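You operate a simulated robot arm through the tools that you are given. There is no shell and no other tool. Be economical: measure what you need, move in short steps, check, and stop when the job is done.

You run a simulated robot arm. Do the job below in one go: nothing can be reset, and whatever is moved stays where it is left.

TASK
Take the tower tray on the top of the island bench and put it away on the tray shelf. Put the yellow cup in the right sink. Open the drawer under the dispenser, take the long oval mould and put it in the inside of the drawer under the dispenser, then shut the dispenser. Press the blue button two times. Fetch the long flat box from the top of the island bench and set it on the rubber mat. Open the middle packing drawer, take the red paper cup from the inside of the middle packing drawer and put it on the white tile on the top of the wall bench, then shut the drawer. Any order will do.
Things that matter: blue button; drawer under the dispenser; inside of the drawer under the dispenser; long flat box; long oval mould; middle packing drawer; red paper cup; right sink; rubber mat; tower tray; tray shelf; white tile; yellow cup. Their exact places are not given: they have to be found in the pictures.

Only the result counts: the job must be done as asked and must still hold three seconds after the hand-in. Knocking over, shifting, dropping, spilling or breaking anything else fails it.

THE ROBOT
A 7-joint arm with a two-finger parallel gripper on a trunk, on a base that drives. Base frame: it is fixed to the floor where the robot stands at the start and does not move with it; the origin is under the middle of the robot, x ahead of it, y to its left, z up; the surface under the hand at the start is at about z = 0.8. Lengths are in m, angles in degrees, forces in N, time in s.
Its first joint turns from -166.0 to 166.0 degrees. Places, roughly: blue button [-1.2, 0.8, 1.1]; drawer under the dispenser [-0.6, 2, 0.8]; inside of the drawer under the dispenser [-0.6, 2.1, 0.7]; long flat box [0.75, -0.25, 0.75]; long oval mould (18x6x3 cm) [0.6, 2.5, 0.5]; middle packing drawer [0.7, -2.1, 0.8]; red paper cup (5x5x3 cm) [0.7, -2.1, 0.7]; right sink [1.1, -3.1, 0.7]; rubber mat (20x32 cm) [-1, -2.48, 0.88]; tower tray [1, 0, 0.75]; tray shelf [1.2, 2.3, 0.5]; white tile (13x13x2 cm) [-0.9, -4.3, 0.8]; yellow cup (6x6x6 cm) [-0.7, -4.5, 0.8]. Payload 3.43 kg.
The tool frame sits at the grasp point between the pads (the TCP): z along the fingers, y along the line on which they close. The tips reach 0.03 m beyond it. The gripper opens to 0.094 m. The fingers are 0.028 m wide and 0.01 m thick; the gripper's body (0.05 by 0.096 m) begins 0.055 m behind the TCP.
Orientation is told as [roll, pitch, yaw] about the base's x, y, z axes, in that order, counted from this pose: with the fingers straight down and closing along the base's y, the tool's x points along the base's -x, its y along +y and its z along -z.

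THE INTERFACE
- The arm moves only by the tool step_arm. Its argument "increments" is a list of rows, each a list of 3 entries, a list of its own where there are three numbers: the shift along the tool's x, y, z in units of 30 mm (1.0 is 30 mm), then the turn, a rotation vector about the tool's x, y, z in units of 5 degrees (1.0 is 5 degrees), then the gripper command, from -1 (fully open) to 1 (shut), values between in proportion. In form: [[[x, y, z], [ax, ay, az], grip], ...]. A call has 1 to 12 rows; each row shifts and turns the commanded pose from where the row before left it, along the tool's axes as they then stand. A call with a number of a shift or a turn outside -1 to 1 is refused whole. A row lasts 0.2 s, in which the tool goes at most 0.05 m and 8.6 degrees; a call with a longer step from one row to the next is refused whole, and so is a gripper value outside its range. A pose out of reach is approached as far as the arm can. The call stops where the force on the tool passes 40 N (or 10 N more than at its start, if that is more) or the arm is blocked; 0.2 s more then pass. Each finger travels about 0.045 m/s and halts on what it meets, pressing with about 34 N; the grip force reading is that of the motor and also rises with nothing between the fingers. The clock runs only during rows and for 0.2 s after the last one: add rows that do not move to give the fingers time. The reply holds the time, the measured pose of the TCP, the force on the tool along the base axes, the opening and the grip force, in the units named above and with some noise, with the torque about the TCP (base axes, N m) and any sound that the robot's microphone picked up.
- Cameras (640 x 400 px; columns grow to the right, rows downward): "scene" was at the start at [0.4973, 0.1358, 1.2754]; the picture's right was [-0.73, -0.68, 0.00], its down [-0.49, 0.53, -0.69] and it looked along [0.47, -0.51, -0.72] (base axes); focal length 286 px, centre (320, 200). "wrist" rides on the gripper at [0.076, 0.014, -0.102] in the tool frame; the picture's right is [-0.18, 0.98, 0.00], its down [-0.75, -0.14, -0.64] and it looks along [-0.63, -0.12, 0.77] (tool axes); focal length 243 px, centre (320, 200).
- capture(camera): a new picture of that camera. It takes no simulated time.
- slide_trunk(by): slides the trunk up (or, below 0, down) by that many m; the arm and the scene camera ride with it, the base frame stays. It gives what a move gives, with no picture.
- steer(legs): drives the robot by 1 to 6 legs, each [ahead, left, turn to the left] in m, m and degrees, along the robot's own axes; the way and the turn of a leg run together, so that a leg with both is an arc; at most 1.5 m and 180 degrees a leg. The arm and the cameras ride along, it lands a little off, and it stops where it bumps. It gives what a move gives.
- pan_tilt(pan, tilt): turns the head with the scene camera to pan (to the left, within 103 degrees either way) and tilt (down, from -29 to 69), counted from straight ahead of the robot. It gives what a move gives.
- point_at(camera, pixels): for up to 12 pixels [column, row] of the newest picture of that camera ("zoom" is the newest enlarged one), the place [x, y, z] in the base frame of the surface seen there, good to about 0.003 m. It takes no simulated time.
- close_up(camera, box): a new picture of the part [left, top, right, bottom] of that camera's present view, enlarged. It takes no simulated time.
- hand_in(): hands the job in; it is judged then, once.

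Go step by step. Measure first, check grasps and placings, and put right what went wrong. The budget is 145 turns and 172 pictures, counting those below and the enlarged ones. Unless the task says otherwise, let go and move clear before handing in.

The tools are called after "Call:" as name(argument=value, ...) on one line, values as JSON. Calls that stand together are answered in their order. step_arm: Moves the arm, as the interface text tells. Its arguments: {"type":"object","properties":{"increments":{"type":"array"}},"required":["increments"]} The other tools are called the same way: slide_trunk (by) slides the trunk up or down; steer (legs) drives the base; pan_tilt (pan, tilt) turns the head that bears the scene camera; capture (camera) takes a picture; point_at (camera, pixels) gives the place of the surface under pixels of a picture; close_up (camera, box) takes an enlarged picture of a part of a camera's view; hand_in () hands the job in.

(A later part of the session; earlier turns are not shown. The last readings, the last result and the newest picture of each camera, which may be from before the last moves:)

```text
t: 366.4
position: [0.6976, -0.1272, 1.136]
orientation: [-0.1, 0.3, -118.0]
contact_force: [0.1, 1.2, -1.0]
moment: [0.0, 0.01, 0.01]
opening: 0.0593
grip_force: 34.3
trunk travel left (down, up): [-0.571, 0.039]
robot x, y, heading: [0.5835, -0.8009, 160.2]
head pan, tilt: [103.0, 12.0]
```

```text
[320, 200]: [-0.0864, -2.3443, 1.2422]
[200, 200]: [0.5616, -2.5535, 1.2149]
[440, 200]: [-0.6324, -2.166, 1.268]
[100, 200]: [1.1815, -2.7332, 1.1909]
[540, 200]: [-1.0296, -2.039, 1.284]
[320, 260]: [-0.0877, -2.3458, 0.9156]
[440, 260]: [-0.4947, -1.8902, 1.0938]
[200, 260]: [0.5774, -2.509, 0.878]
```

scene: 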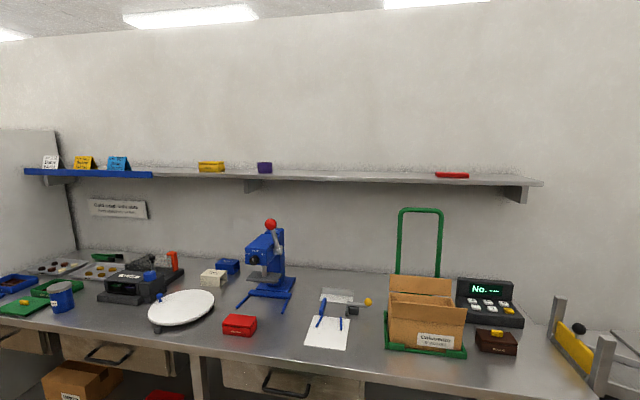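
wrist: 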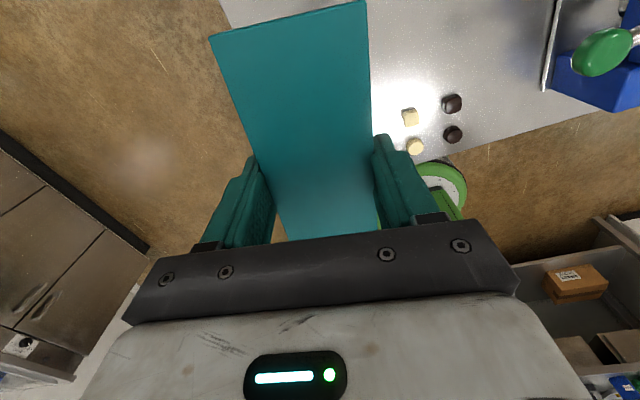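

The partition wall (v≈-2.26) separates a southern room that holds mat, sinks and wall bench; the way round is past its east end. Drive east along the corridor and look.

Call:
steer(legs=[[0, 0.38, 2], [-1.4, 0, 0]])

Call:
pan_tilt(pan=103, tilt=12)

Call:
capture(camera="scene")

Call:
point_at(camera="scene", pixels=[[60, 200], [120, 200], [200, 200], [60, 300], [120, 300], [200, 320], [300, 320], [400, 320], [30, 250]])

Call:
capture(camera="wrist")

```text
t: 375.4
position: [1.8868, -0.9209, 1.1361]
orientation: [0.0, 0.4, -116.3]
contact_force: [-0.1, -0.2, -1.9]
moment: [0.03, -0.03, 0.02]
opening: 0.0591
grip_force: 34.3
trunk travel left (down, up): [-0.571, 0.039]
robot x, y, heading: [1.7948, -1.5944, 161.6]
head pan, tilt: [103.0, 12.0]
```

```text
t: 376.0
position: [1.888, -0.9191, 1.1353]
orientation: [0.0, 0.3, -116.3]
contact_force: [0.1, 0.1, -1.5]
moment: [0.04, 0.03, 0.04]
opening: 0.0594
grip_force: 34.1
trunk travel left (down, up): [-0.571, 0.039]
robot x, y, heading: [1.7943, -1.5944, 161.9]
head pan, tilt: [103.0, 12.0]
```

```text
62 pictures are left
```

scene: 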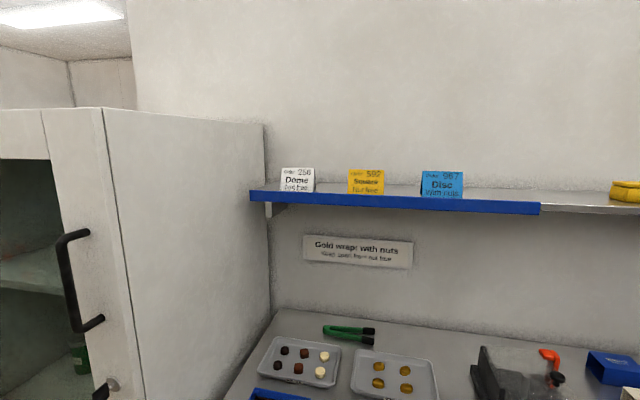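

```text
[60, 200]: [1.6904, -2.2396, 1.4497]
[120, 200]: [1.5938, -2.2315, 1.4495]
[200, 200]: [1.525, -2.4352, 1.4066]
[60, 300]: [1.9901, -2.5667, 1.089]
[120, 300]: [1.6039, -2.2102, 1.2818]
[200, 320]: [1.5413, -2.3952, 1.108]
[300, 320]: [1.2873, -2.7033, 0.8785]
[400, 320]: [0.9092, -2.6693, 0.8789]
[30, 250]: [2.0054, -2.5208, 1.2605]
```

```text
61 pictures are left
```

wrist: 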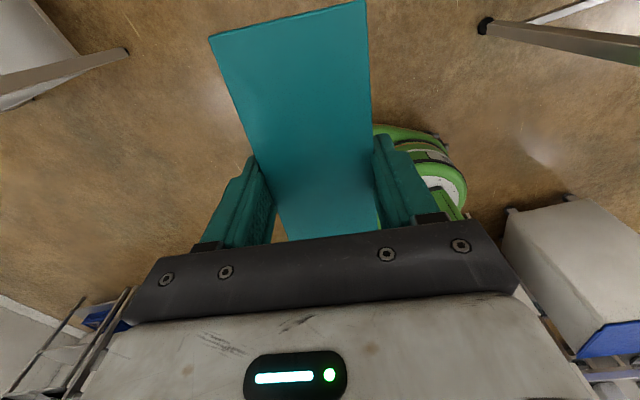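

Cabinet blocks at x≈1.6–2.0; a lidded bin is further east. Turn to face south and look south-east.

Call:
steer(legs=[[0, 0, 90]])

Call:
pan_tilt(pan=25, tilt=20)

Call:
capture(camera="scene")

Call:
point_at(camera="scene", pixels=[[320, 390], [420, 390], [520, 390], [220, 390], [320, 300], [420, 300], [520, 300], [220, 300], [120, 300], [600, 250], [320, 220], [420, 220]])

Call:
pan_tilt(pan=85, tilt=20)

Call:
capture(camera="scene")

```text
t: 380.2
position: [1.1145, -1.514, 1.1353]
orientation: [0.0, 0.3, -25.4]
contact_force: [0.5, 0.2, -0.8]
moment: [-0.03, -0.05, 0.02]
opening: 0.0593
grip_force: 33.9
trunk travel left (down, up): [-0.571, 0.039]
robot x, y, heading: [1.7913, -1.5931, -107.5]
head pan, tilt: [103.0, 12.0]
```

```text
t: 381.7
position: [1.1136, -1.5134, 1.135]
orientation: [-0.1, 0.3, -25.3]
contact_force: [-0.1, 0.5, -1.5]
moment: [0.04, -0.01, 0.01]
opening: 0.0592
grip_force: 33.9
trunk travel left (down, up): [-0.571, 0.039]
robot x, y, heading: [1.7931, -1.5971, -107.1]
head pan, tilt: [25.0, 20.0]
```

```text
60 pictures are left
```

scene: 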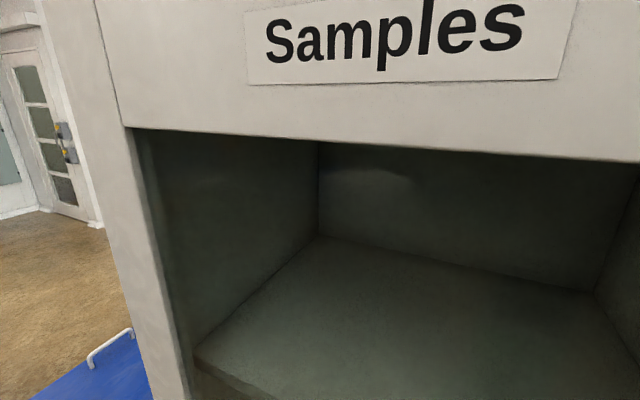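

```text
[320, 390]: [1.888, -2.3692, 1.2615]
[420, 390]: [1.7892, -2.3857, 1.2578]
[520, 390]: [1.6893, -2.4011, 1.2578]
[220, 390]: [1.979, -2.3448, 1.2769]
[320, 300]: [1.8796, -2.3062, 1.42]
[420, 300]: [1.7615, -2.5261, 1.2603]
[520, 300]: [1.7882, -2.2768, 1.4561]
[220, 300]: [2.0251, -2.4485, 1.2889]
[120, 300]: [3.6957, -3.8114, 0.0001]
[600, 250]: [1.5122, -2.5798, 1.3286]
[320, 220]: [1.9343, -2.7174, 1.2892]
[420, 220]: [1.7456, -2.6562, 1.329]
```

```text
t: 383.0
position: [1.1139, -1.5126, 1.1362]
orientation: [-0.1, 0.3, -25.3]
contact_force: [1.0, 1.1, -1.5]
moment: [0.01, -0.02, 0.01]
opening: 0.0595
grip_force: 33.7
trunk travel left (down, up): [-0.571, 0.039]
robot x, y, heading: [1.792, -1.5916, -107.2]
head pan, tilt: [85.0, 20.0]
```

```text
59 pictures are left
```

scene: 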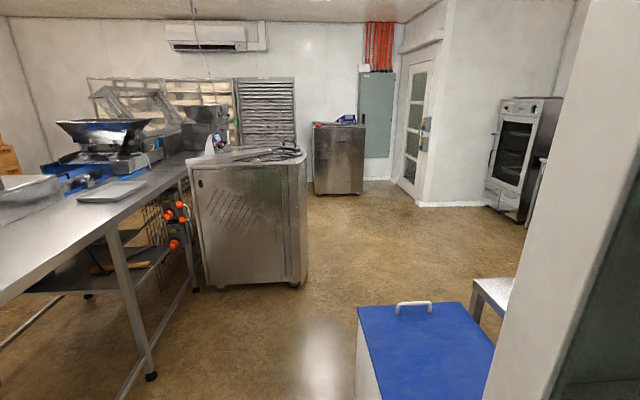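

There's a passage past the blue bin. Measure it.

Call:
point_at(camera="scene", pixels=[[360, 310], [465, 305], [490, 360], [480, 285], [505, 278], [300, 285], [195, 290], [150, 375], [420, 205], [500, 215], [525, 225], [330, 330]])

Call:
close_up(camera="scene", box=[400, 180, 560, 320])

```text
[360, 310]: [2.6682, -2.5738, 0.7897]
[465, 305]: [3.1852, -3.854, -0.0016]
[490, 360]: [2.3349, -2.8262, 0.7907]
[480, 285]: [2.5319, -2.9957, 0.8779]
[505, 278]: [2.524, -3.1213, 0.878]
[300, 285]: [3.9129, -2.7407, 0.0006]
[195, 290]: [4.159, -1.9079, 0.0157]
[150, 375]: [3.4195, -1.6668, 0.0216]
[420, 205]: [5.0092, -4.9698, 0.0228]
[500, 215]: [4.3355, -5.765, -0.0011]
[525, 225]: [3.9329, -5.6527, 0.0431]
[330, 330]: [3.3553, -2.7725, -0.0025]
```

```text
2.86 times, centred on (480, 250) of scene
```

zoom: 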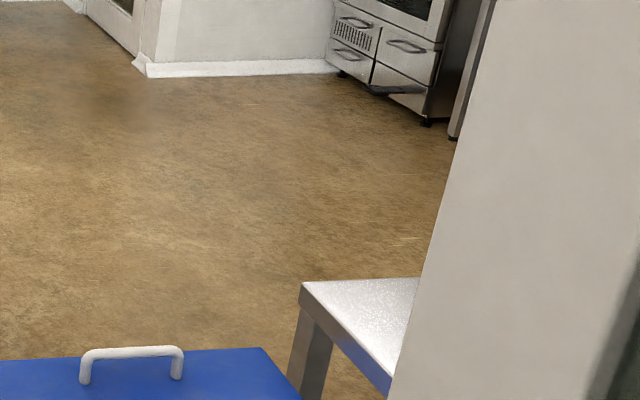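

Passage is clear: corridor centre v≈-1.08, then south at u≈4.1. Drive round into the southern room and look west.

Call:
steer(legs=[[0.12, 0, -0.8], [0, 1.0, 0], [0, 0.9, 0], [1.3, 0, 0], [1.05, 0, 0]])

Call:
pan_tilt(pan=-75, tilt=15)

Call:
capture(camera="scene")

Call:
capture(camera="wrist")

```text
t: 404.5
position: [2.1916, -4.4678, 1.1352]
orientation: [0.0, 0.3, -24.8]
contact_force: [0.5, -0.5, -1.8]
moment: [-0.03, -0.01, 0.0]
opening: 0.0591
grip_force: 34.5
trunk travel left (down, up): [-0.571, 0.039]
robot x, y, heading: [2.8721, -4.5489, -106.8]
head pan, tilt: [85.0, 20.0]
```

```text
t: 407.0
position: [2.1911, -4.4664, 1.135]
orientation: [0.0, 0.3, -24.9]
contact_force: [1.0, -0.1, -0.1]
moment: [-0.03, -0.01, 0.0]
opening: 0.059
grip_force: 33.4
trunk travel left (down, up): [-0.571, 0.039]
robot x, y, heading: [2.868, -4.5431, -107.1]
head pan, tilt: [-75.0, 15.0]
```

```text
57 pictures are left
```

scene: 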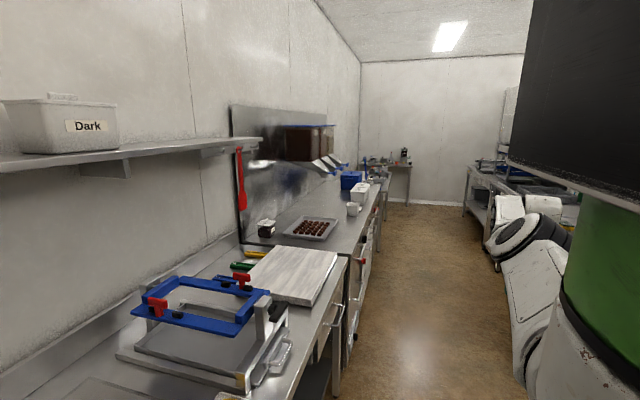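

```text
56 pictures are left
```

wrist: 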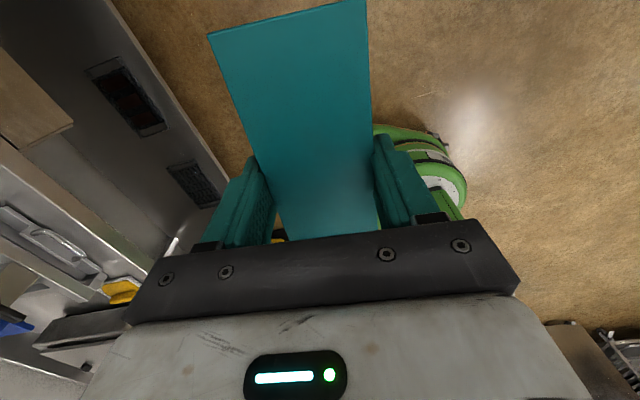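

We're in the southern room. Drive west along the corridor toward the mat and look.

Call:
steer(legs=[[0, 0, -0.9], [0, -1.4, 0], [0, -1.4, 0]])

Call:
pan_tilt(pan=-60, tilt=22)

Call:
capture(camera="scene")

Call:
pan_tilt(pan=-103, tilt=10)

Call:
capture(camera="scene")

Call:
capture(camera="wrist")

```text
t: 420.9
position: [-0.4846, -3.6184, 1.1364]
orientation: [0.0, 0.2, -25.7]
contact_force: [0.4, 0.5, -1.1]
moment: [0.0, -0.02, 0.0]
opening: 0.0593
grip_force: 34.0
trunk travel left (down, up): [-0.571, 0.039]
robot x, y, heading: [0.194, -3.705, -107.7]
head pan, tilt: [-75.0, 15.0]
```

```text
t: 421.7
position: [-0.485, -3.6195, 1.1355]
orientation: [0.0, 0.3, -25.7]
contact_force: [0.5, -0.2, -1.1]
moment: [-0.04, 0.03, 0.01]
opening: 0.059
grip_force: 34.0
trunk travel left (down, up): [-0.571, 0.039]
robot x, y, heading: [0.1945, -3.7026, -107.6]
head pan, tilt: [-60.0, 22.0]
```

```text
55 pictures are left
```

scene: 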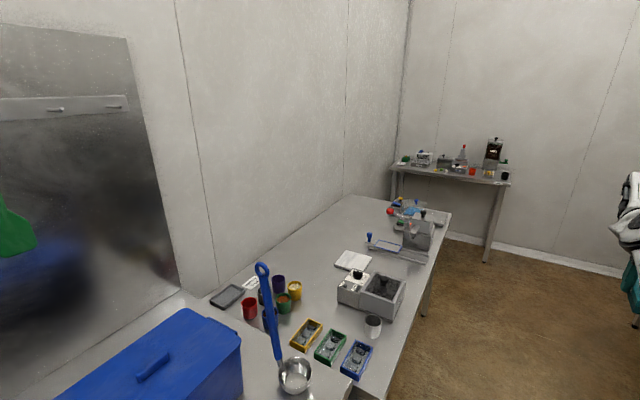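

```text
t: 422.8
position: [-0.4843, -3.6183, 1.1342]
orientation: [0.0, 0.3, -25.8]
contact_force: [0.1, 0.4, -0.8]
moment: [0.03, -0.02, -0.01]
opening: 0.0594
grip_force: 34.4
trunk travel left (down, up): [-0.571, 0.039]
robot x, y, heading: [0.1911, -3.7064, -107.5]
head pan, tilt: [-103.0, 10.0]
```

```text
54 pictures are left
```

scene: 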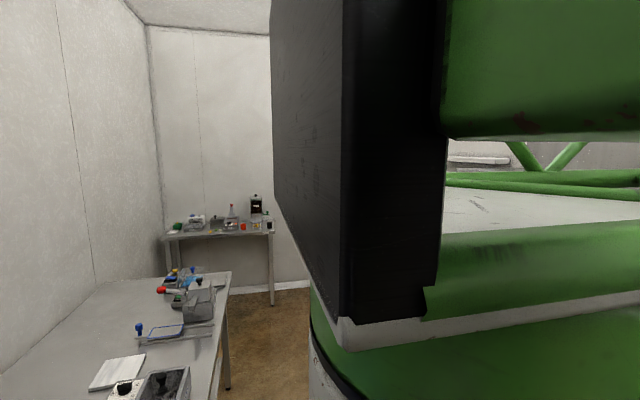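

```text
53 pictures are left
```

wrist: 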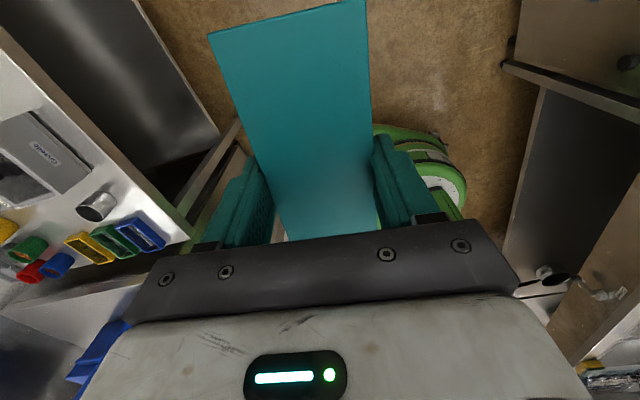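

Tile (353,260) and yellow cup (295,290) spotted on the wall bench. Go on west to the mat, half turn, and look north.

Call:
steer(legs=[[0, -1.3, 0], [0, 0, -45]])

Call:
pan_tilt(pan=-85, tilt=25)

Call:
capture(camera="scene")

Call:
capture(camera="wrist")

```text
t: 431.3
position: [-1.4616, -2.7819, 1.1345]
orientation: [-0.1, 0.3, -70.1]
contact_force: [-0.3, 0.3, -1.1]
moment: [-0.02, 0.01, 0.0]
opening: 0.0589
grip_force: 34.1
trunk travel left (down, up): [-0.571, 0.039]
robot x, y, heading: [-1.039, -3.3225, -152.1]
head pan, tilt: [-103.0, 10.0]
```

```text
t: 432.1
position: [-1.4609, -2.7841, 1.135]
orientation: [0.1, 0.3, -70.1]
contact_force: [0.6, 0.8, -0.3]
moment: [0.0, 0.0, 0.03]
opening: 0.0593
grip_force: 33.9
trunk travel left (down, up): [-0.571, 0.039]
robot x, y, heading: [-1.0381, -3.3186, -152.1]
head pan, tilt: [-85.0, 25.0]
```

```text
52 pictures are left
```

scene: 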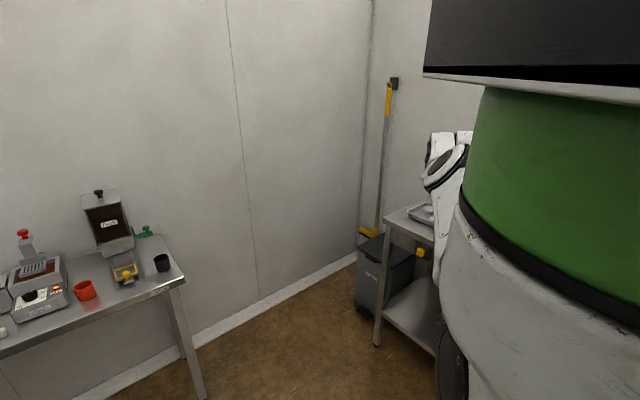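

```text
51 pictures are left
```

wrist: 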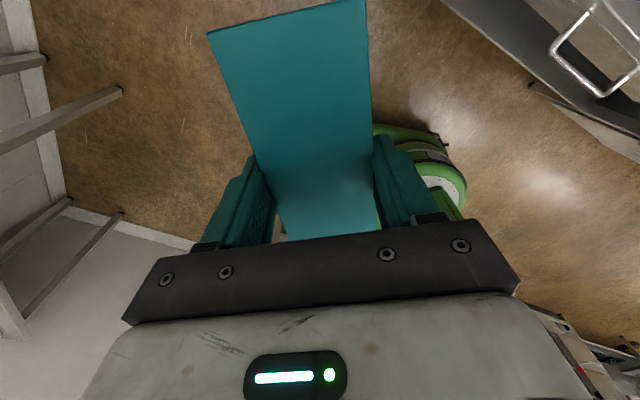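

Rotate the last 45° so the box comes over the north bench where the mat should be.

Call:
steer(legs=[[0, 0, -45]])

Call:
pan_tilt(pan=-70, tilt=30)

Call:
capture(camera="scene")

Call:
capture(camera="wrist")

```text
t: 434.6
position: [-0.9612, -2.6419, 1.1345]
orientation: [0.0, 0.3, -114.9]
contact_force: [-0.1, -0.1, -1.0]
moment: [0.02, 0.01, -0.02]
opening: 0.0591
grip_force: 34.3
trunk travel left (down, up): [-0.571, 0.039]
robot x, y, heading: [-1.0383, -3.3199, 163.5]
head pan, tilt: [-85.0, 25.0]
```

```text
t: 435.4
position: [-0.9625, -2.6404, 1.1354]
orientation: [0.0, 0.3, -114.9]
contact_force: [0.5, -0.3, -0.7]
moment: [0.03, 0.02, 0.0]
opening: 0.0593
grip_force: 34.2
trunk travel left (down, up): [-0.571, 0.039]
robot x, y, heading: [-1.0368, -3.3215, 163.3]
head pan, tilt: [-70.0, 30.0]
```

```text
50 pictures are left
```

scene: 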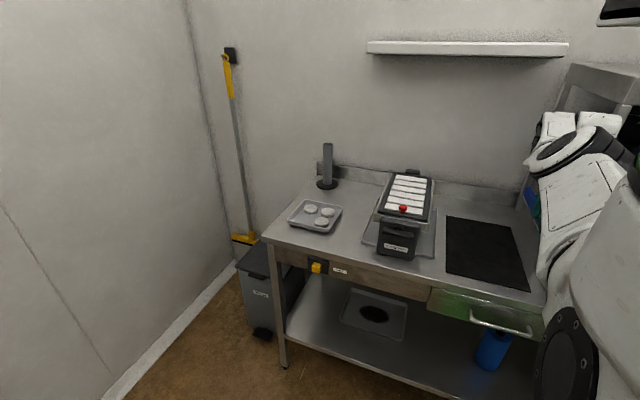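

```text
49 pictures are left
```

wrist: 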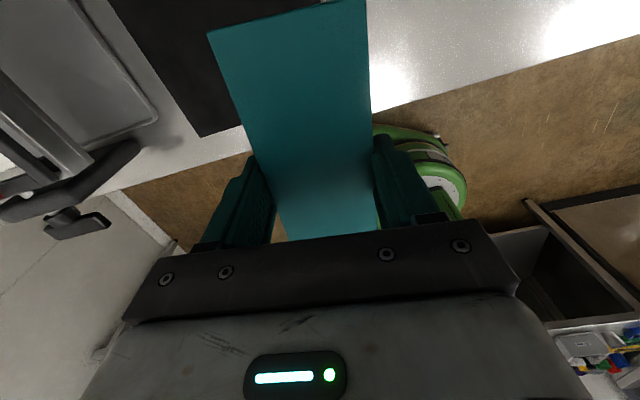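

Black rubber mat at (487,250). Measure it.

Call:
point_at(camera="scene", pixels=[[448, 218], [515, 225], [530, 289], [447, 275], [485, 250], [425, 258], [395, 255]])

```text
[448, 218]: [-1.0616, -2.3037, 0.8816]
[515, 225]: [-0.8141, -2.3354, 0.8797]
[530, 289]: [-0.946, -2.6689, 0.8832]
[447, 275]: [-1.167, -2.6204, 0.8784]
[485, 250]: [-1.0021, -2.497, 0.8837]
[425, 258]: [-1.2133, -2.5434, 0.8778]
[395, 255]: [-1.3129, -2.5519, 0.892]
```

Mat centre ≈(-1.0,-2.485,0.883), long side along v like the box. Drive over it, lower, and set the box down.

Call:
steer(legs=[[0.0806, -0.138, 0]])

Call:
slide_trunk(by=-0.21)

Call:
slide_trunk(by=-0.006)

Call:
capture(camera="scene")

```text
t: 436.8
position: [-0.9997, -2.4847, 1.1353]
orientation: [0.0, 0.3, -114.7]
contact_force: [-0.6, 0.1, -1.3]
moment: [-0.01, 0.02, 0.04]
opening: 0.0593
grip_force: 33.9
trunk travel left (down, up): [-0.571, 0.039]
robot x, y, heading: [-1.076, -3.167, 163.4]
head pan, tilt: [-70.0, 30.0]
```

```text
t: 439.0
position: [-0.9993, -2.4842, 0.9247]
orientation: [0.0, 0.3, -114.7]
contact_force: [0.3, -0.4, -0.7]
moment: [0.0, 0.01, 0.02]
opening: 0.0591
grip_force: 34.2
trunk travel left (down, up): [-0.361, 0.249]
robot x, y, heading: [-1.073, -3.1654, 163.0]
head pan, tilt: [-70.0, 30.0]
```

```text
t: 439.6
position: [-1.0001, -2.4842, 0.9201]
orientation: [0.0, 0.4, -114.7]
contact_force: [-1.1, -0.3, 2.3]
moment: [-0.03, 0.09, 0.02]
opening: 0.0594
grip_force: 34.3
trunk travel left (down, up): [-0.355, 0.255]
robot x, y, heading: [-1.0729, -3.1612, 163.3]
head pan, tilt: [-70.0, 30.0]
```

```text
48 pictures are left
```

scene: 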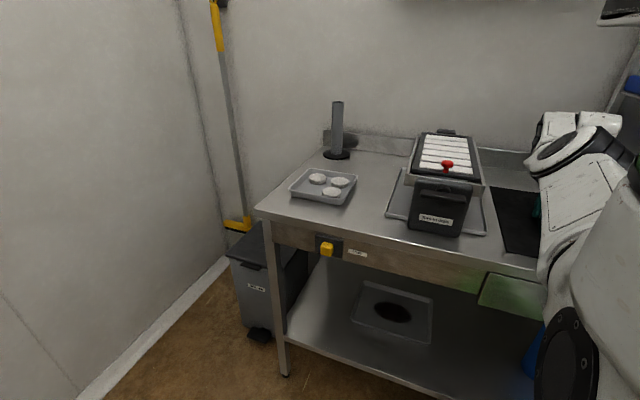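

Box is down on the mat. Release, raise, back off, drive toward the yellow cup and turn the arm to the south bench.

Call:
step_arm(increments=[[[0, 0, 0], [0, 0, 0], 0], [[0, 0, 0], [0, 0, 0], -1], [[0, 0, 0], [0, 0, 0], -1], [[0, 0, 0], [0, 0, 0], -1]])

Call:
slide_trunk(by=0.22)

Call:
capture(camera="wrist")

Call:
steer(legs=[[0, 0.12, -1.3], [-0.62, 0, 0], [0, 0, -180]])

Call:
pan_tilt(pan=-95, tilt=35)

Call:
capture(camera="scene")

Call:
capture(camera="wrist")

```text
t: 440.6
position: [-1.0004, -2.4845, 0.9182]
orientation: [0.0, 0.3, -114.7]
contact_force: [-0.7, 0.2, 0.5]
moment: [0.0, 0.0, 0.0]
opening: 0.0941
grip_force: 0.0
trunk travel left (down, up): [-0.355, 0.255]
robot x, y, heading: [-1.0757, -3.1642, 163.8]
head pan, tilt: [-70.0, 30.0]
```

```text
t: 442.9
position: [-1.0005, -2.4837, 1.1394]
orientation: [0.1, 0.3, -114.6]
contact_force: [0.6, 0.0, -0.3]
moment: [-0.06, -0.01, -0.02]
opening: 0.0936
grip_force: 0.0
trunk travel left (down, up): [-0.575, 0.035]
robot x, y, heading: [-1.075, -3.166, 163.1]
head pan, tilt: [-70.0, 30.0]
```

```text
47 pictures are left
```

wrist: 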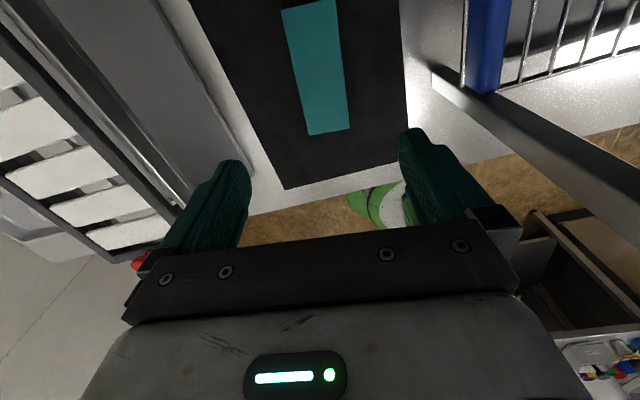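

```text
t: 445.2
position: [-0.9345, -2.6259, 1.1393]
orientation: [-0.2, 0.2, -115.0]
contact_force: [-3.6, 4.2, 0.1]
moment: [-0.31, -0.43, 0.41]
opening: 0.0938
grip_force: 0.0
trunk travel left (down, up): [-0.575, 0.035]
robot x, y, heading: [-1.0209, -3.3075, 161.9]
head pan, tilt: [-70.0, 30.0]
stopped in leg 2: the robot was blocked; the commanded pose is now the measured one
```

```text
t: 446.1
position: [-0.9361, -2.6266, 1.1392]
orientation: [-0.1, 0.2, -115.0]
contact_force: [-8.9, 6.0, 2.3]
moment: [-0.5, -1.08, 0.94]
opening: 0.0943
grip_force: 0.1
trunk travel left (down, up): [-0.575, 0.035]
robot x, y, heading: [-1.0194, -3.3086, 161.7]
head pan, tilt: [-95.0, 35.0]
```

```text
46 pictures are left
```

scene: 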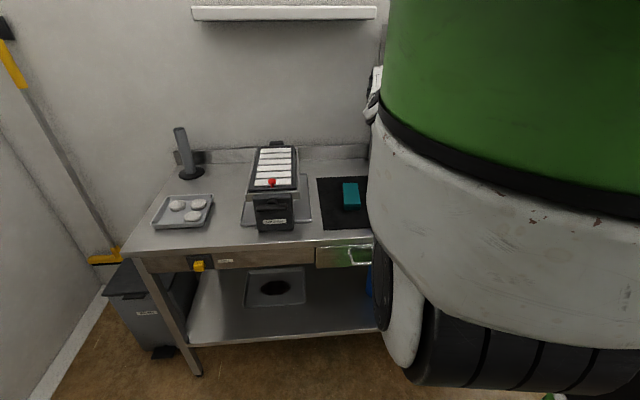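

```text
45 pictures are left
```

wrist: 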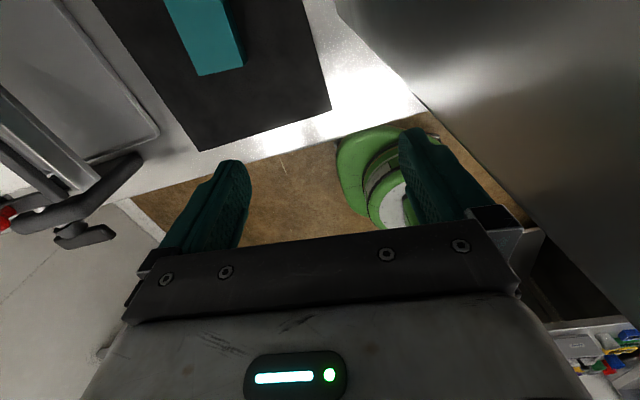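

The box sits on the mat. The hand touched a steel machine to the east; back off, swing the arm the other way (west) to the south side, then advance and look.

Call:
steer(legs=[[0.06, 0.06, 0], [0, 0, 90], [0, 0, 90], [0.3, 0, 0]])

Call:
pan_tilt(pan=-70, tilt=35)

Call:
capture(camera="scene")

Call:
capture(camera="wrist")

```text
t: 456.4
position: [-0.8947, -4.1198, 1.1388]
orientation: [-0.2, 0.2, 64.9]
contact_force: [0.9, 0.1, 1.0]
moment: [0.03, -0.04, 0.01]
opening: 0.0939
grip_force: 0.0
trunk travel left (down, up): [-0.575, 0.035]
robot x, y, heading: [-0.8122, -3.4393, -18.0]
head pan, tilt: [-95.0, 35.0]
```

```text
t: 457.3
position: [-0.895, -4.1193, 1.1385]
orientation: [-0.2, 0.2, 65.0]
contact_force: [-0.1, -0.1, -1.0]
moment: [0.0, 0.0, -0.03]
opening: 0.0939
grip_force: 0.0
trunk travel left (down, up): [-0.575, 0.035]
robot x, y, heading: [-0.8061, -3.4377, -18.2]
head pan, tilt: [-70.0, 35.0]
```

```text
44 pictures are left
```

scene: 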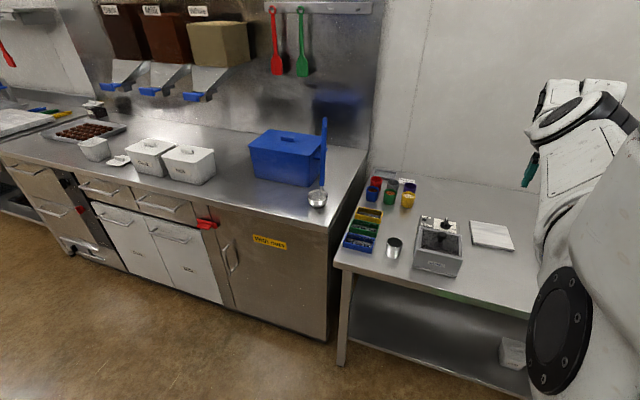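

```text
43 pictures are left
```

wrist: 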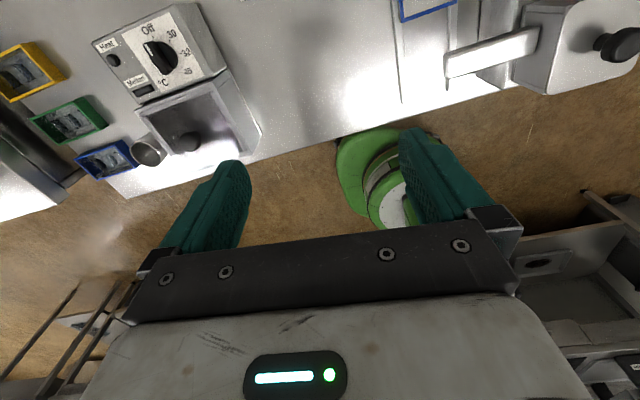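

Measure the yellow cup and tile.

Call:
close_up(camera="scene", box=[340, 160, 520, 280])

Call:
point_at(camera="zoom", pixels=[[240, 118], [228, 110], [252, 112], [240, 155], [205, 110], [250, 80], [550, 270], [470, 215], [630, 315], [230, 240]])

```text
3.33 times, centred on (430, 220) of scene
```

zoom: 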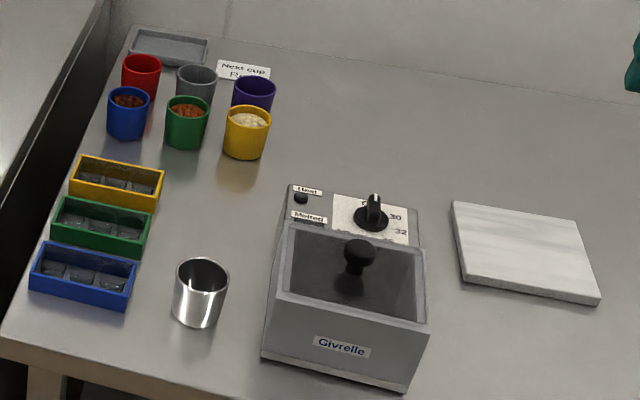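

```text
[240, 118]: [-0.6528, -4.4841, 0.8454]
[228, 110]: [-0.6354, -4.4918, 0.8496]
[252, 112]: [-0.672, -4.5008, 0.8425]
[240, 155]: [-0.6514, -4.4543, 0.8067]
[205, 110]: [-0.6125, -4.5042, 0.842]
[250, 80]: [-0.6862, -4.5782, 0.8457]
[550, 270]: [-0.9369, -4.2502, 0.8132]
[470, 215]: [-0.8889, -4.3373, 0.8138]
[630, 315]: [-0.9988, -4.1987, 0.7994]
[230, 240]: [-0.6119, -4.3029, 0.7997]
```

The yellow cup is filled and has neighbours (green to its east, purple behind); I'll grip it along the 45°/225° diagonal. Move over it and rotate the hand 70°.

Call:
steer(legs=[[0.334, -0.2, 0]])

Call:
step_arm(increments=[[[0, 0, 0], [0, 0, -1], -1], [[0, 0, 0], [0, 0, -1], -1], [[0, 0, 0], [0, 0, -1], -1], [[0, 0, 0], [0, 0, -1], -1], [[0, 0, 0], [0, 0, -1], -1], [[0, 0, 0], [0, 0, -1], -1], [[0, 0, 0], [0, 0, -1], -1], [[0, 0, 0], [0, 0, -1], -1], [[0, 0, 0], [0, 0, -1], -1], [[0, 0, 0], [0, 0, -1], -1], [[0, 0, 0], [0, 0, -1], -1], [[0, 0, 0], [0, 0, -1], -1]])

Call:
step_arm(increments=[[[0, 0, 0], [0, 0, -1], -1], [[0, 0, 0], [0, 0, -1], -1], [[0.92, 0.7, 0], [0, 0, 0], -1], [[0.92, 0.7, 0], [0, 0, 0], -1]])

Call:
close_up(camera="scene", box=[240, 150, 440, 275])

Call:
capture(camera="wrist")

```text
t: 459.8
position: [-0.6363, -4.4127, 1.1401]
orientation: [-0.3, 0.2, 65.2]
contact_force: [0.1, 0.1, 0.0]
moment: [0.03, -0.01, 0.06]
opening: 0.0939
grip_force: 0.0
trunk travel left (down, up): [-0.575, 0.035]
robot x, y, heading: [-0.5541, -3.7343, -18.1]
head pan, tilt: [-70.0, 35.0]
```

```text
t: 462.4
position: [-0.6358, -4.4141, 1.14]
orientation: [0.0, 0.3, 125.2]
contact_force: [0.4, 0.3, -0.4]
moment: [-0.03, -0.01, 0.0]
opening: 0.0939
grip_force: 0.0
trunk travel left (down, up): [-0.575, 0.035]
robot x, y, heading: [-0.5511, -3.7332, -17.8]
head pan, tilt: [-70.0, 35.0]
```

```text
t: 463.4
position: [-0.6356, -4.4125, 1.138]
orientation: [0.1, 0.2, 135.1]
contact_force: [0.1, 0.0, 0.6]
moment: [0.02, 0.02, 0.0]
opening: 0.094
grip_force: 0.1
out of reach, approached as far as the arm can: row 3, 4
trunk travel left (down, up): [-0.575, 0.035]
robot x, y, heading: [-0.5546, -3.7331, -17.8]
head pan, tilt: [-70.0, 35.0]
```

```text
3.20 times, centred on (340, 212) of scene
```

zoom: 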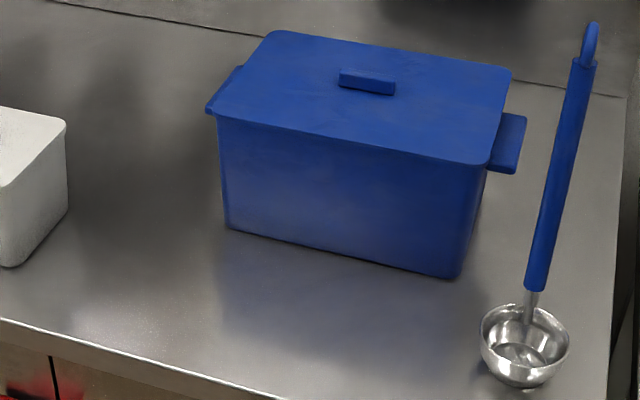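

```text
40 pictures are left
```

wrist: 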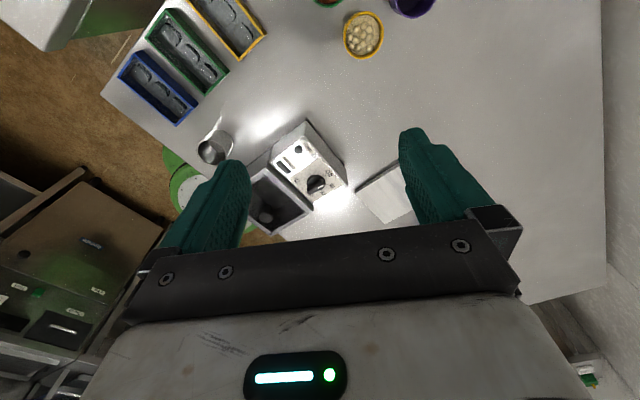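

Cup seen from above at (363,35). Measure its rim and neighbours.

Call:
close_up(camera="wrist", box=[280, 0, 460, 112])

Call:
point_at(camera="wrist", pixels=[[363, 34], [345, 35], [381, 33], [362, 55], [363, 14], [392, 8], [340, 4]])

```text
3.56 times, centred on (370, 56) of wrist
```

zoom: 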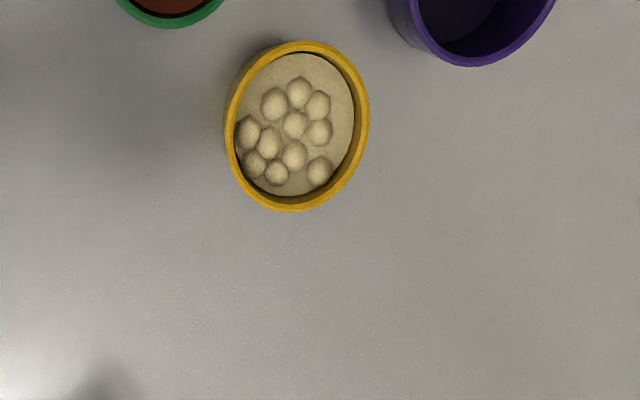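

```text
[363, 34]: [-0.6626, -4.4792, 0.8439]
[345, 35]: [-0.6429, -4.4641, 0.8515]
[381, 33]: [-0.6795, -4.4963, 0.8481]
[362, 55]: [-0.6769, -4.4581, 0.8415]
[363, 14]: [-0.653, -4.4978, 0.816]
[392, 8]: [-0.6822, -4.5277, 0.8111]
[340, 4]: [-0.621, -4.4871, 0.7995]
```

Left/right of the cup are free. Drive over it, descend, grip, lift, and check.

Call:
steer(legs=[[-0.004, -0.072, 0]])

Call:
slide_trunk(by=-0.296)

Call:
step_arm(increments=[[[0, 0, 0], [0, 0, 0], 0.2], [[0, 0, 0], [0, 0, 0], 0.5], [[0, 0, 0], [0, 0, 0], 0.8], [[0, 0, 0], [0, 0, 0], 1], [[0, 0, 0], [0, 0, 0], 1]])

Call:
slide_trunk(by=0.28)

Call:
capture(camera="wrist")

```text
t: 464.4
position: [-0.6619, -4.4823, 1.1381]
orientation: [0.1, 0.3, 135.1]
contact_force: [0.2, -0.2, 0.0]
moment: [0.02, -0.03, 0.01]
opening: 0.0939
grip_force: 0.0
trunk travel left (down, up): [-0.575, 0.035]
robot x, y, heading: [-0.5789, -3.8007, -17.7]
head pan, tilt: [-70.0, 35.0]
```

```text
t: 466.9
position: [-0.6667, -4.4861, 0.8814]
orientation: [1.5, 0.3, 134.9]
contact_force: [1.1, 1.4, 9.2]
moment: [-0.39, 0.21, 0.0]
opening: 0.0928
grip_force: 0.0
trunk travel left (down, up): [-0.302, 0.308]
robot x, y, heading: [-0.5806, -3.7979, -17.8]
head pan, tilt: [-70.0, 35.0]
stopped: the force on the tool passed its limit at 62 N (the readings are from after the stop); the commanded pose is now the measured one
```

```text
t: 468.1
position: [-0.666, -4.4845, 0.8774]
orientation: [1.4, 0.3, 135.0]
contact_force: [-0.3, -0.1, -0.9]
moment: [0.0, -0.02, 0.02]
opening: 0.0486
grip_force: 34.2
trunk travel left (down, up): [-0.302, 0.308]
robot x, y, heading: [-0.578, -3.8002, -18.0]
head pan, tilt: [-70.0, 35.0]
```

```text
t: 470.9
position: [-0.6656, -4.485, 1.1588]
orientation: [1.5, 0.3, 135.0]
contact_force: [0.3, 0.2, 0.1]
moment: [0.01, -0.01, -0.01]
opening: 0.0486
grip_force: 33.9
trunk travel left (down, up): [-0.582, 0.028]
robot x, y, heading: [-0.5767, -3.8011, -17.9]
head pan, tilt: [-70.0, 35.0]
```

```text
38 pictures are left
```

wrist: 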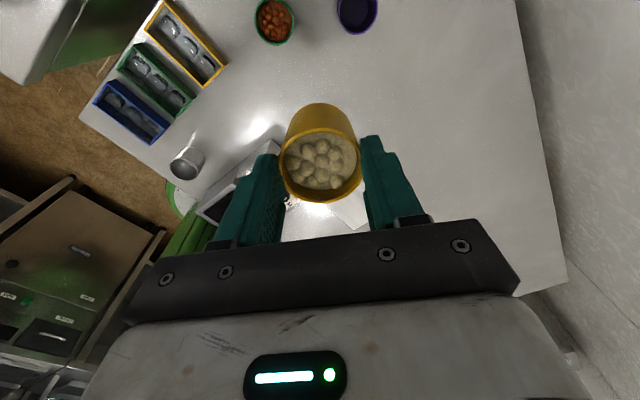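

Cup is held by the rim, upright. Drive to the sink area, turning most of the way, and look.

Call:
steer(legs=[[0, 0.42, 0], [1.5, 0, 0], [0, 0, 90], [0, 0, 45]])

Call:
pan_tilt(pan=-60, tilt=30)

Call:
capture(camera="scene")

Call:
capture(camera="wrist")

```text
t: 486.3
position: [1.5254, -3.4458, 1.1584]
orientation: [1.4, 0.3, -90.9]
contact_force: [-0.4, 0.2, -1.3]
moment: [0.0, -0.01, 0.03]
opening: 0.0489
grip_force: 34.0
trunk travel left (down, up): [-0.582, 0.028]
robot x, y, heading: [0.9741, -3.8648, 116.4]
head pan, tilt: [-70.0, 35.0]
```

```text
t: 487.1
position: [1.5256, -3.4453, 1.158]
orientation: [1.4, 0.3, -90.8]
contact_force: [-0.1, -0.6, -0.3]
moment: [-0.01, 0.0, 0.02]
opening: 0.0486
grip_force: 34.1
trunk travel left (down, up): [-0.582, 0.028]
robot x, y, heading: [0.9749, -3.8603, 116.1]
head pan, tilt: [-60.0, 30.0]
```

```text
37 pictures are left
```

scene: 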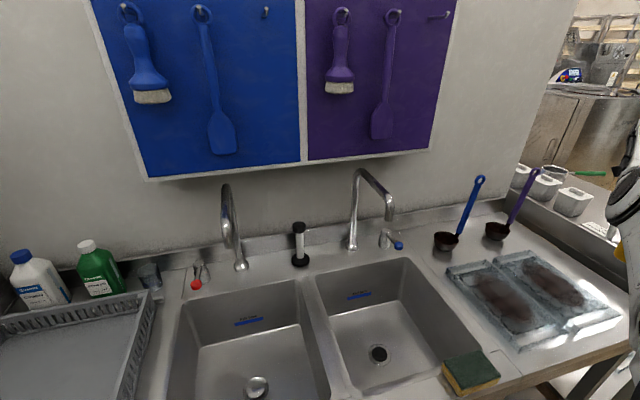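

```text
36 pictures are left
```

wrist: 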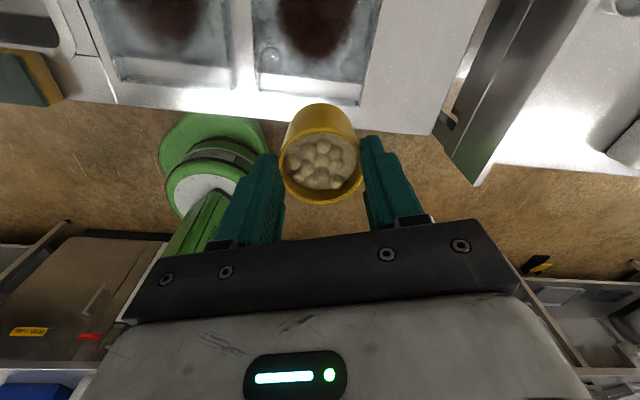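

Right sink is at (390,325), faucet spout to be avoided. Measure.

Call:
point_at(camera="scene", pixels=[[400, 335], [378, 353], [405, 262], [475, 350], [318, 282], [360, 395], [390, 215], [360, 172], [345, 320], [420, 350]])

```text
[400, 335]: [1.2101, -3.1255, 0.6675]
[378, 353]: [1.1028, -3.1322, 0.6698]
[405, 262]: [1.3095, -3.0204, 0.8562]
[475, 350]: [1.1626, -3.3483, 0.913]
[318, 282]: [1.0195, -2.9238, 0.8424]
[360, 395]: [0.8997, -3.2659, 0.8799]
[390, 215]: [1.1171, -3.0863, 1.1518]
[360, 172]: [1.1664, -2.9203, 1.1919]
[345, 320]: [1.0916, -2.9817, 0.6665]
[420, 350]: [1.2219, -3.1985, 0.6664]
```

Sink floor z=0.667; target (1.14,-3.20), clear of the spout. Move there, lower, and set the cup down.

Call:
steer(legs=[[0.116, 0.1196, 0], [0, 0, 25]])

Call:
slide_trunk(by=-0.2)

Call:
capture(camera="wrist")

Call:
slide_trunk(by=-0.2)

Call:
slide_trunk(by=-0.01)

Call:
capture(camera="wrist")

```text
t: 489.8
position: [1.135, -3.1998, 1.1572]
orientation: [1.4, 0.3, -65.5]
contact_force: [0.6, 0.0, -0.8]
moment: [0.03, -0.01, -0.04]
opening: 0.0486
grip_force: 34.2
trunk travel left (down, up): [-0.582, 0.028]
robot x, y, heading: [0.8141, -3.8112, 141.8]
head pan, tilt: [-60.0, 30.0]
```

```text
t: 492.0
position: [1.1338, -3.2001, 0.9591]
orientation: [1.5, 0.4, -65.5]
contact_force: [-0.6, 0.9, -0.1]
moment: [0.0, -0.03, -0.03]
opening: 0.0485
grip_force: 34.0
trunk travel left (down, up): [-0.382, 0.228]
robot x, y, heading: [0.8125, -3.8114, 141.7]
head pan, tilt: [-60.0, 30.0]
```

```text
35 pictures are left
```

wrist: 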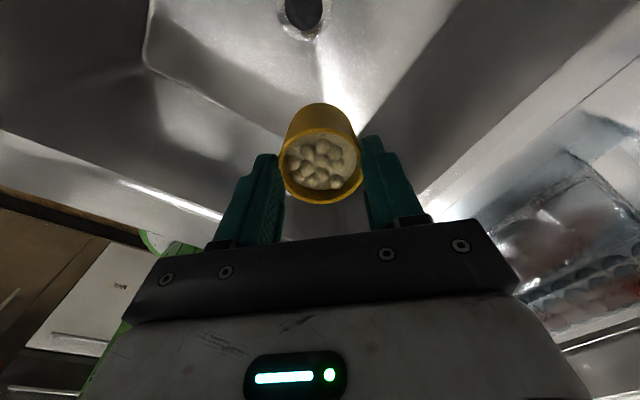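

```text
t: 494.1
position: [1.1347, -3.2006, 0.7586]
orientation: [1.4, 0.3, -65.5]
contact_force: [0.7, -0.3, -0.5]
moment: [0.0, -0.01, 0.0]
opening: 0.0485
grip_force: 33.9
trunk travel left (down, up): [-0.182, 0.428]
robot x, y, heading: [0.8135, -3.8117, 141.4]
head pan, tilt: [-60.0, 30.0]
```

```text
t: 494.7
position: [1.1337, -3.1998, 0.7529]
orientation: [1.7, 0.4, -65.5]
contact_force: [-0.2, 0.0, -0.1]
moment: [0.02, -0.03, -0.01]
opening: 0.0488
grip_force: 34.5
trunk travel left (down, up): [-0.172, 0.438]
robot x, y, heading: [0.8114, -3.8117, 141.7]
head pan, tilt: [-60.0, 30.0]
```

```text
34 pictures are left
```

wrist: 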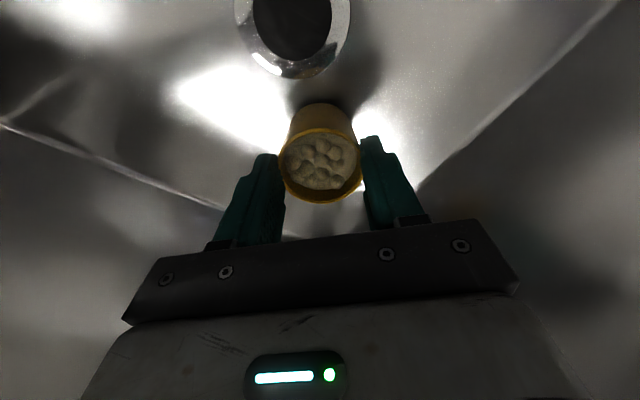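

Nearly down. Lower the last bit, release, raise, and start the drive back round to the packing side.

Call:
slide_trunk(by=-0.007)

Call:
step_arm(increments=[[[0, 0, 0], [0, 0, 0], 0.3], [[0, 0, 0], [0, 0, 0], -0.4], [[0, 0, 0], [0, 0, 0], -0.6], [[0, 0, 0], [0, 0, 0], -0.6]])

Call:
slide_trunk(by=0.4)

Call:
capture(camera="wrist")

Call:
steer(legs=[[-0.0625, 0.169, 0], [0, 0, 110.3], [0, 1.1, 0], [0, 1.05, 0], [-1.25, 0, 0], [-1.22, 0, 0]])

```text
t: 495.3
position: [1.1354, -3.1979, 0.7552]
orientation: [2.4, 0.5, -65.4]
contact_force: [0.4, -0.3, -1.2]
moment: [-0.02, 0.01, 0.03]
opening: 0.0484
grip_force: 33.8
trunk travel left (down, up): [-0.165, 0.445]
robot x, y, heading: [0.8139, -3.8112, 141.7]
head pan, tilt: [-60.0, 30.0]
```

```text
t: 496.3
position: [1.1367, -3.1987, 0.7551]
orientation: [2.5, 0.6, -65.5]
contact_force: [-0.2, 0.0, 0.3]
moment: [0.03, -0.01, 0.0]
opening: 0.0751
grip_force: 0.1
trunk travel left (down, up): [-0.165, 0.445]
robot x, y, heading: [0.8109, -3.8087, 141.6]
head pan, tilt: [-60.0, 30.0]
```

```text
t: 500.1
position: [1.135, -3.1992, 1.1423]
orientation: [1.5, 0.2, -65.6]
contact_force: [-0.1, 0.9, -0.5]
moment: [0.01, -0.01, -0.02]
opening: 0.075
grip_force: 0.0
trunk travel left (down, up): [-0.565, 0.045]
robot x, y, heading: [0.8156, -3.8079, 141.8]
head pan, tilt: [-60.0, 30.0]
```

```text
33 pictures are left
```

wrist: 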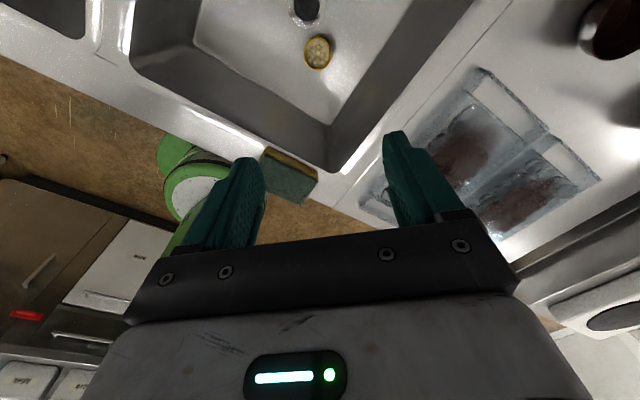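

```text
t: 528.1
position: [2.9351, -2.2635, 1.1416]
orientation: [1.5, 0.2, 41.7]
contact_force: [1.1, -0.8, -0.2]
moment: [0.07, 0.08, 0.01]
opening: 0.0751
grip_force: 0.0
trunk travel left (down, up): [-0.565, 0.045]
robot x, y, heading: [3.6116, -2.3879, -111.2]
head pan, tilt: [-60.0, 30.0]
```

Cup stands upright in the right sink. Continue to the packing bench, turn the arm to it and rotate the hand for the handle.

Call:
steer(legs=[[0, 0, 3.2], [0, -1.35, 0], [0, -1.33, 0], [0, 0, 90]])

Call:
step_arm(increments=[[[0, 0, 0], [0, 0, -1], -1], [[0, 0, 0], [0, 0, -1], -1], [[0, 0, 0], [0, 0, -1], -1], [[0, 0, 0], [0, 0, -1], -1], [[0, 0, 0], [0, 0, -1], -1], [[0, 0, 0], [0.3, 0, -0.2], -1]])

Call:
pan_tilt(pan=-70, tilt=45)

Call:
capture(camera="scene")

Call:
capture(camera="wrist")

```text
t: 537.6
position: [1.3629, -1.9491, 1.1225]
orientation: [0.8, -1.1, 51.3]
contact_force: [0.2, 0.5, 0.5]
moment: [0.0, 0.0, 0.0]
opening: 0.0753
grip_force: 0.1
trunk travel left (down, up): [-0.565, 0.045]
robot x, y, heading: [2.0307, -1.9232, -99.5]
head pan, tilt: [-60.0, 30.0]
stopped in leg 3: the robot was blocked; the commanded pose is now the measured one
```

```text
t: 539.2
position: [1.3601, -1.9474, 1.1167]
orientation: [-0.4, -2.2, 76.0]
contact_force: [-1.0, 0.5, 0.2]
moment: [0.01, -0.06, -0.03]
opening: 0.0941
grip_force: 0.1
out of reach, approached as far as the arm can: row 6
trunk travel left (down, up): [-0.565, 0.045]
robot x, y, heading: [2.0273, -1.9231, -100.6]
head pan, tilt: [-60.0, 30.0]
stopped in row 6: the arm was blocked; the commanded pose is now the measured one
```

```text
t: 540.0
position: [1.3577, -1.9445, 1.111]
orientation: [-0.6, -2.1, 75.7]
contact_force: [0.0, 0.0, 0.2]
moment: [0.02, 0.0, -0.04]
opening: 0.094
grip_force: 0.1
trunk travel left (down, up): [-0.565, 0.045]
robot x, y, heading: [2.0292, -1.9223, -100.6]
head pan, tilt: [-70.0, 45.0]
```

```text
32 pictures are left
```

scene: 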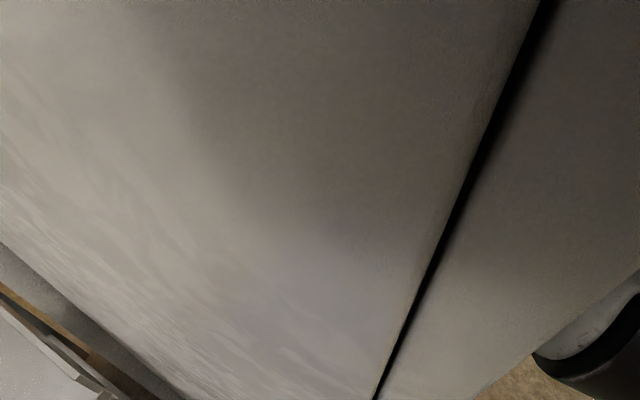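

```text
31 pictures are left
```

wrist: 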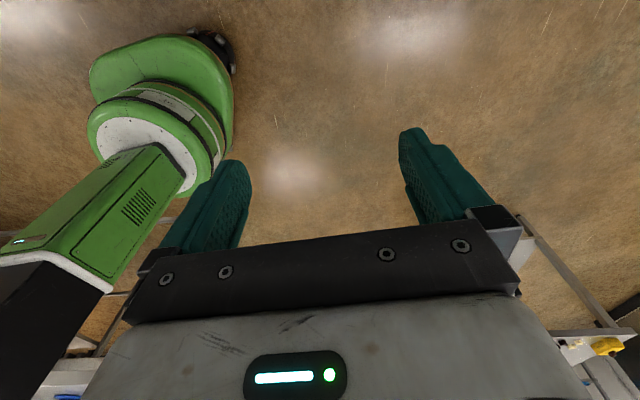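

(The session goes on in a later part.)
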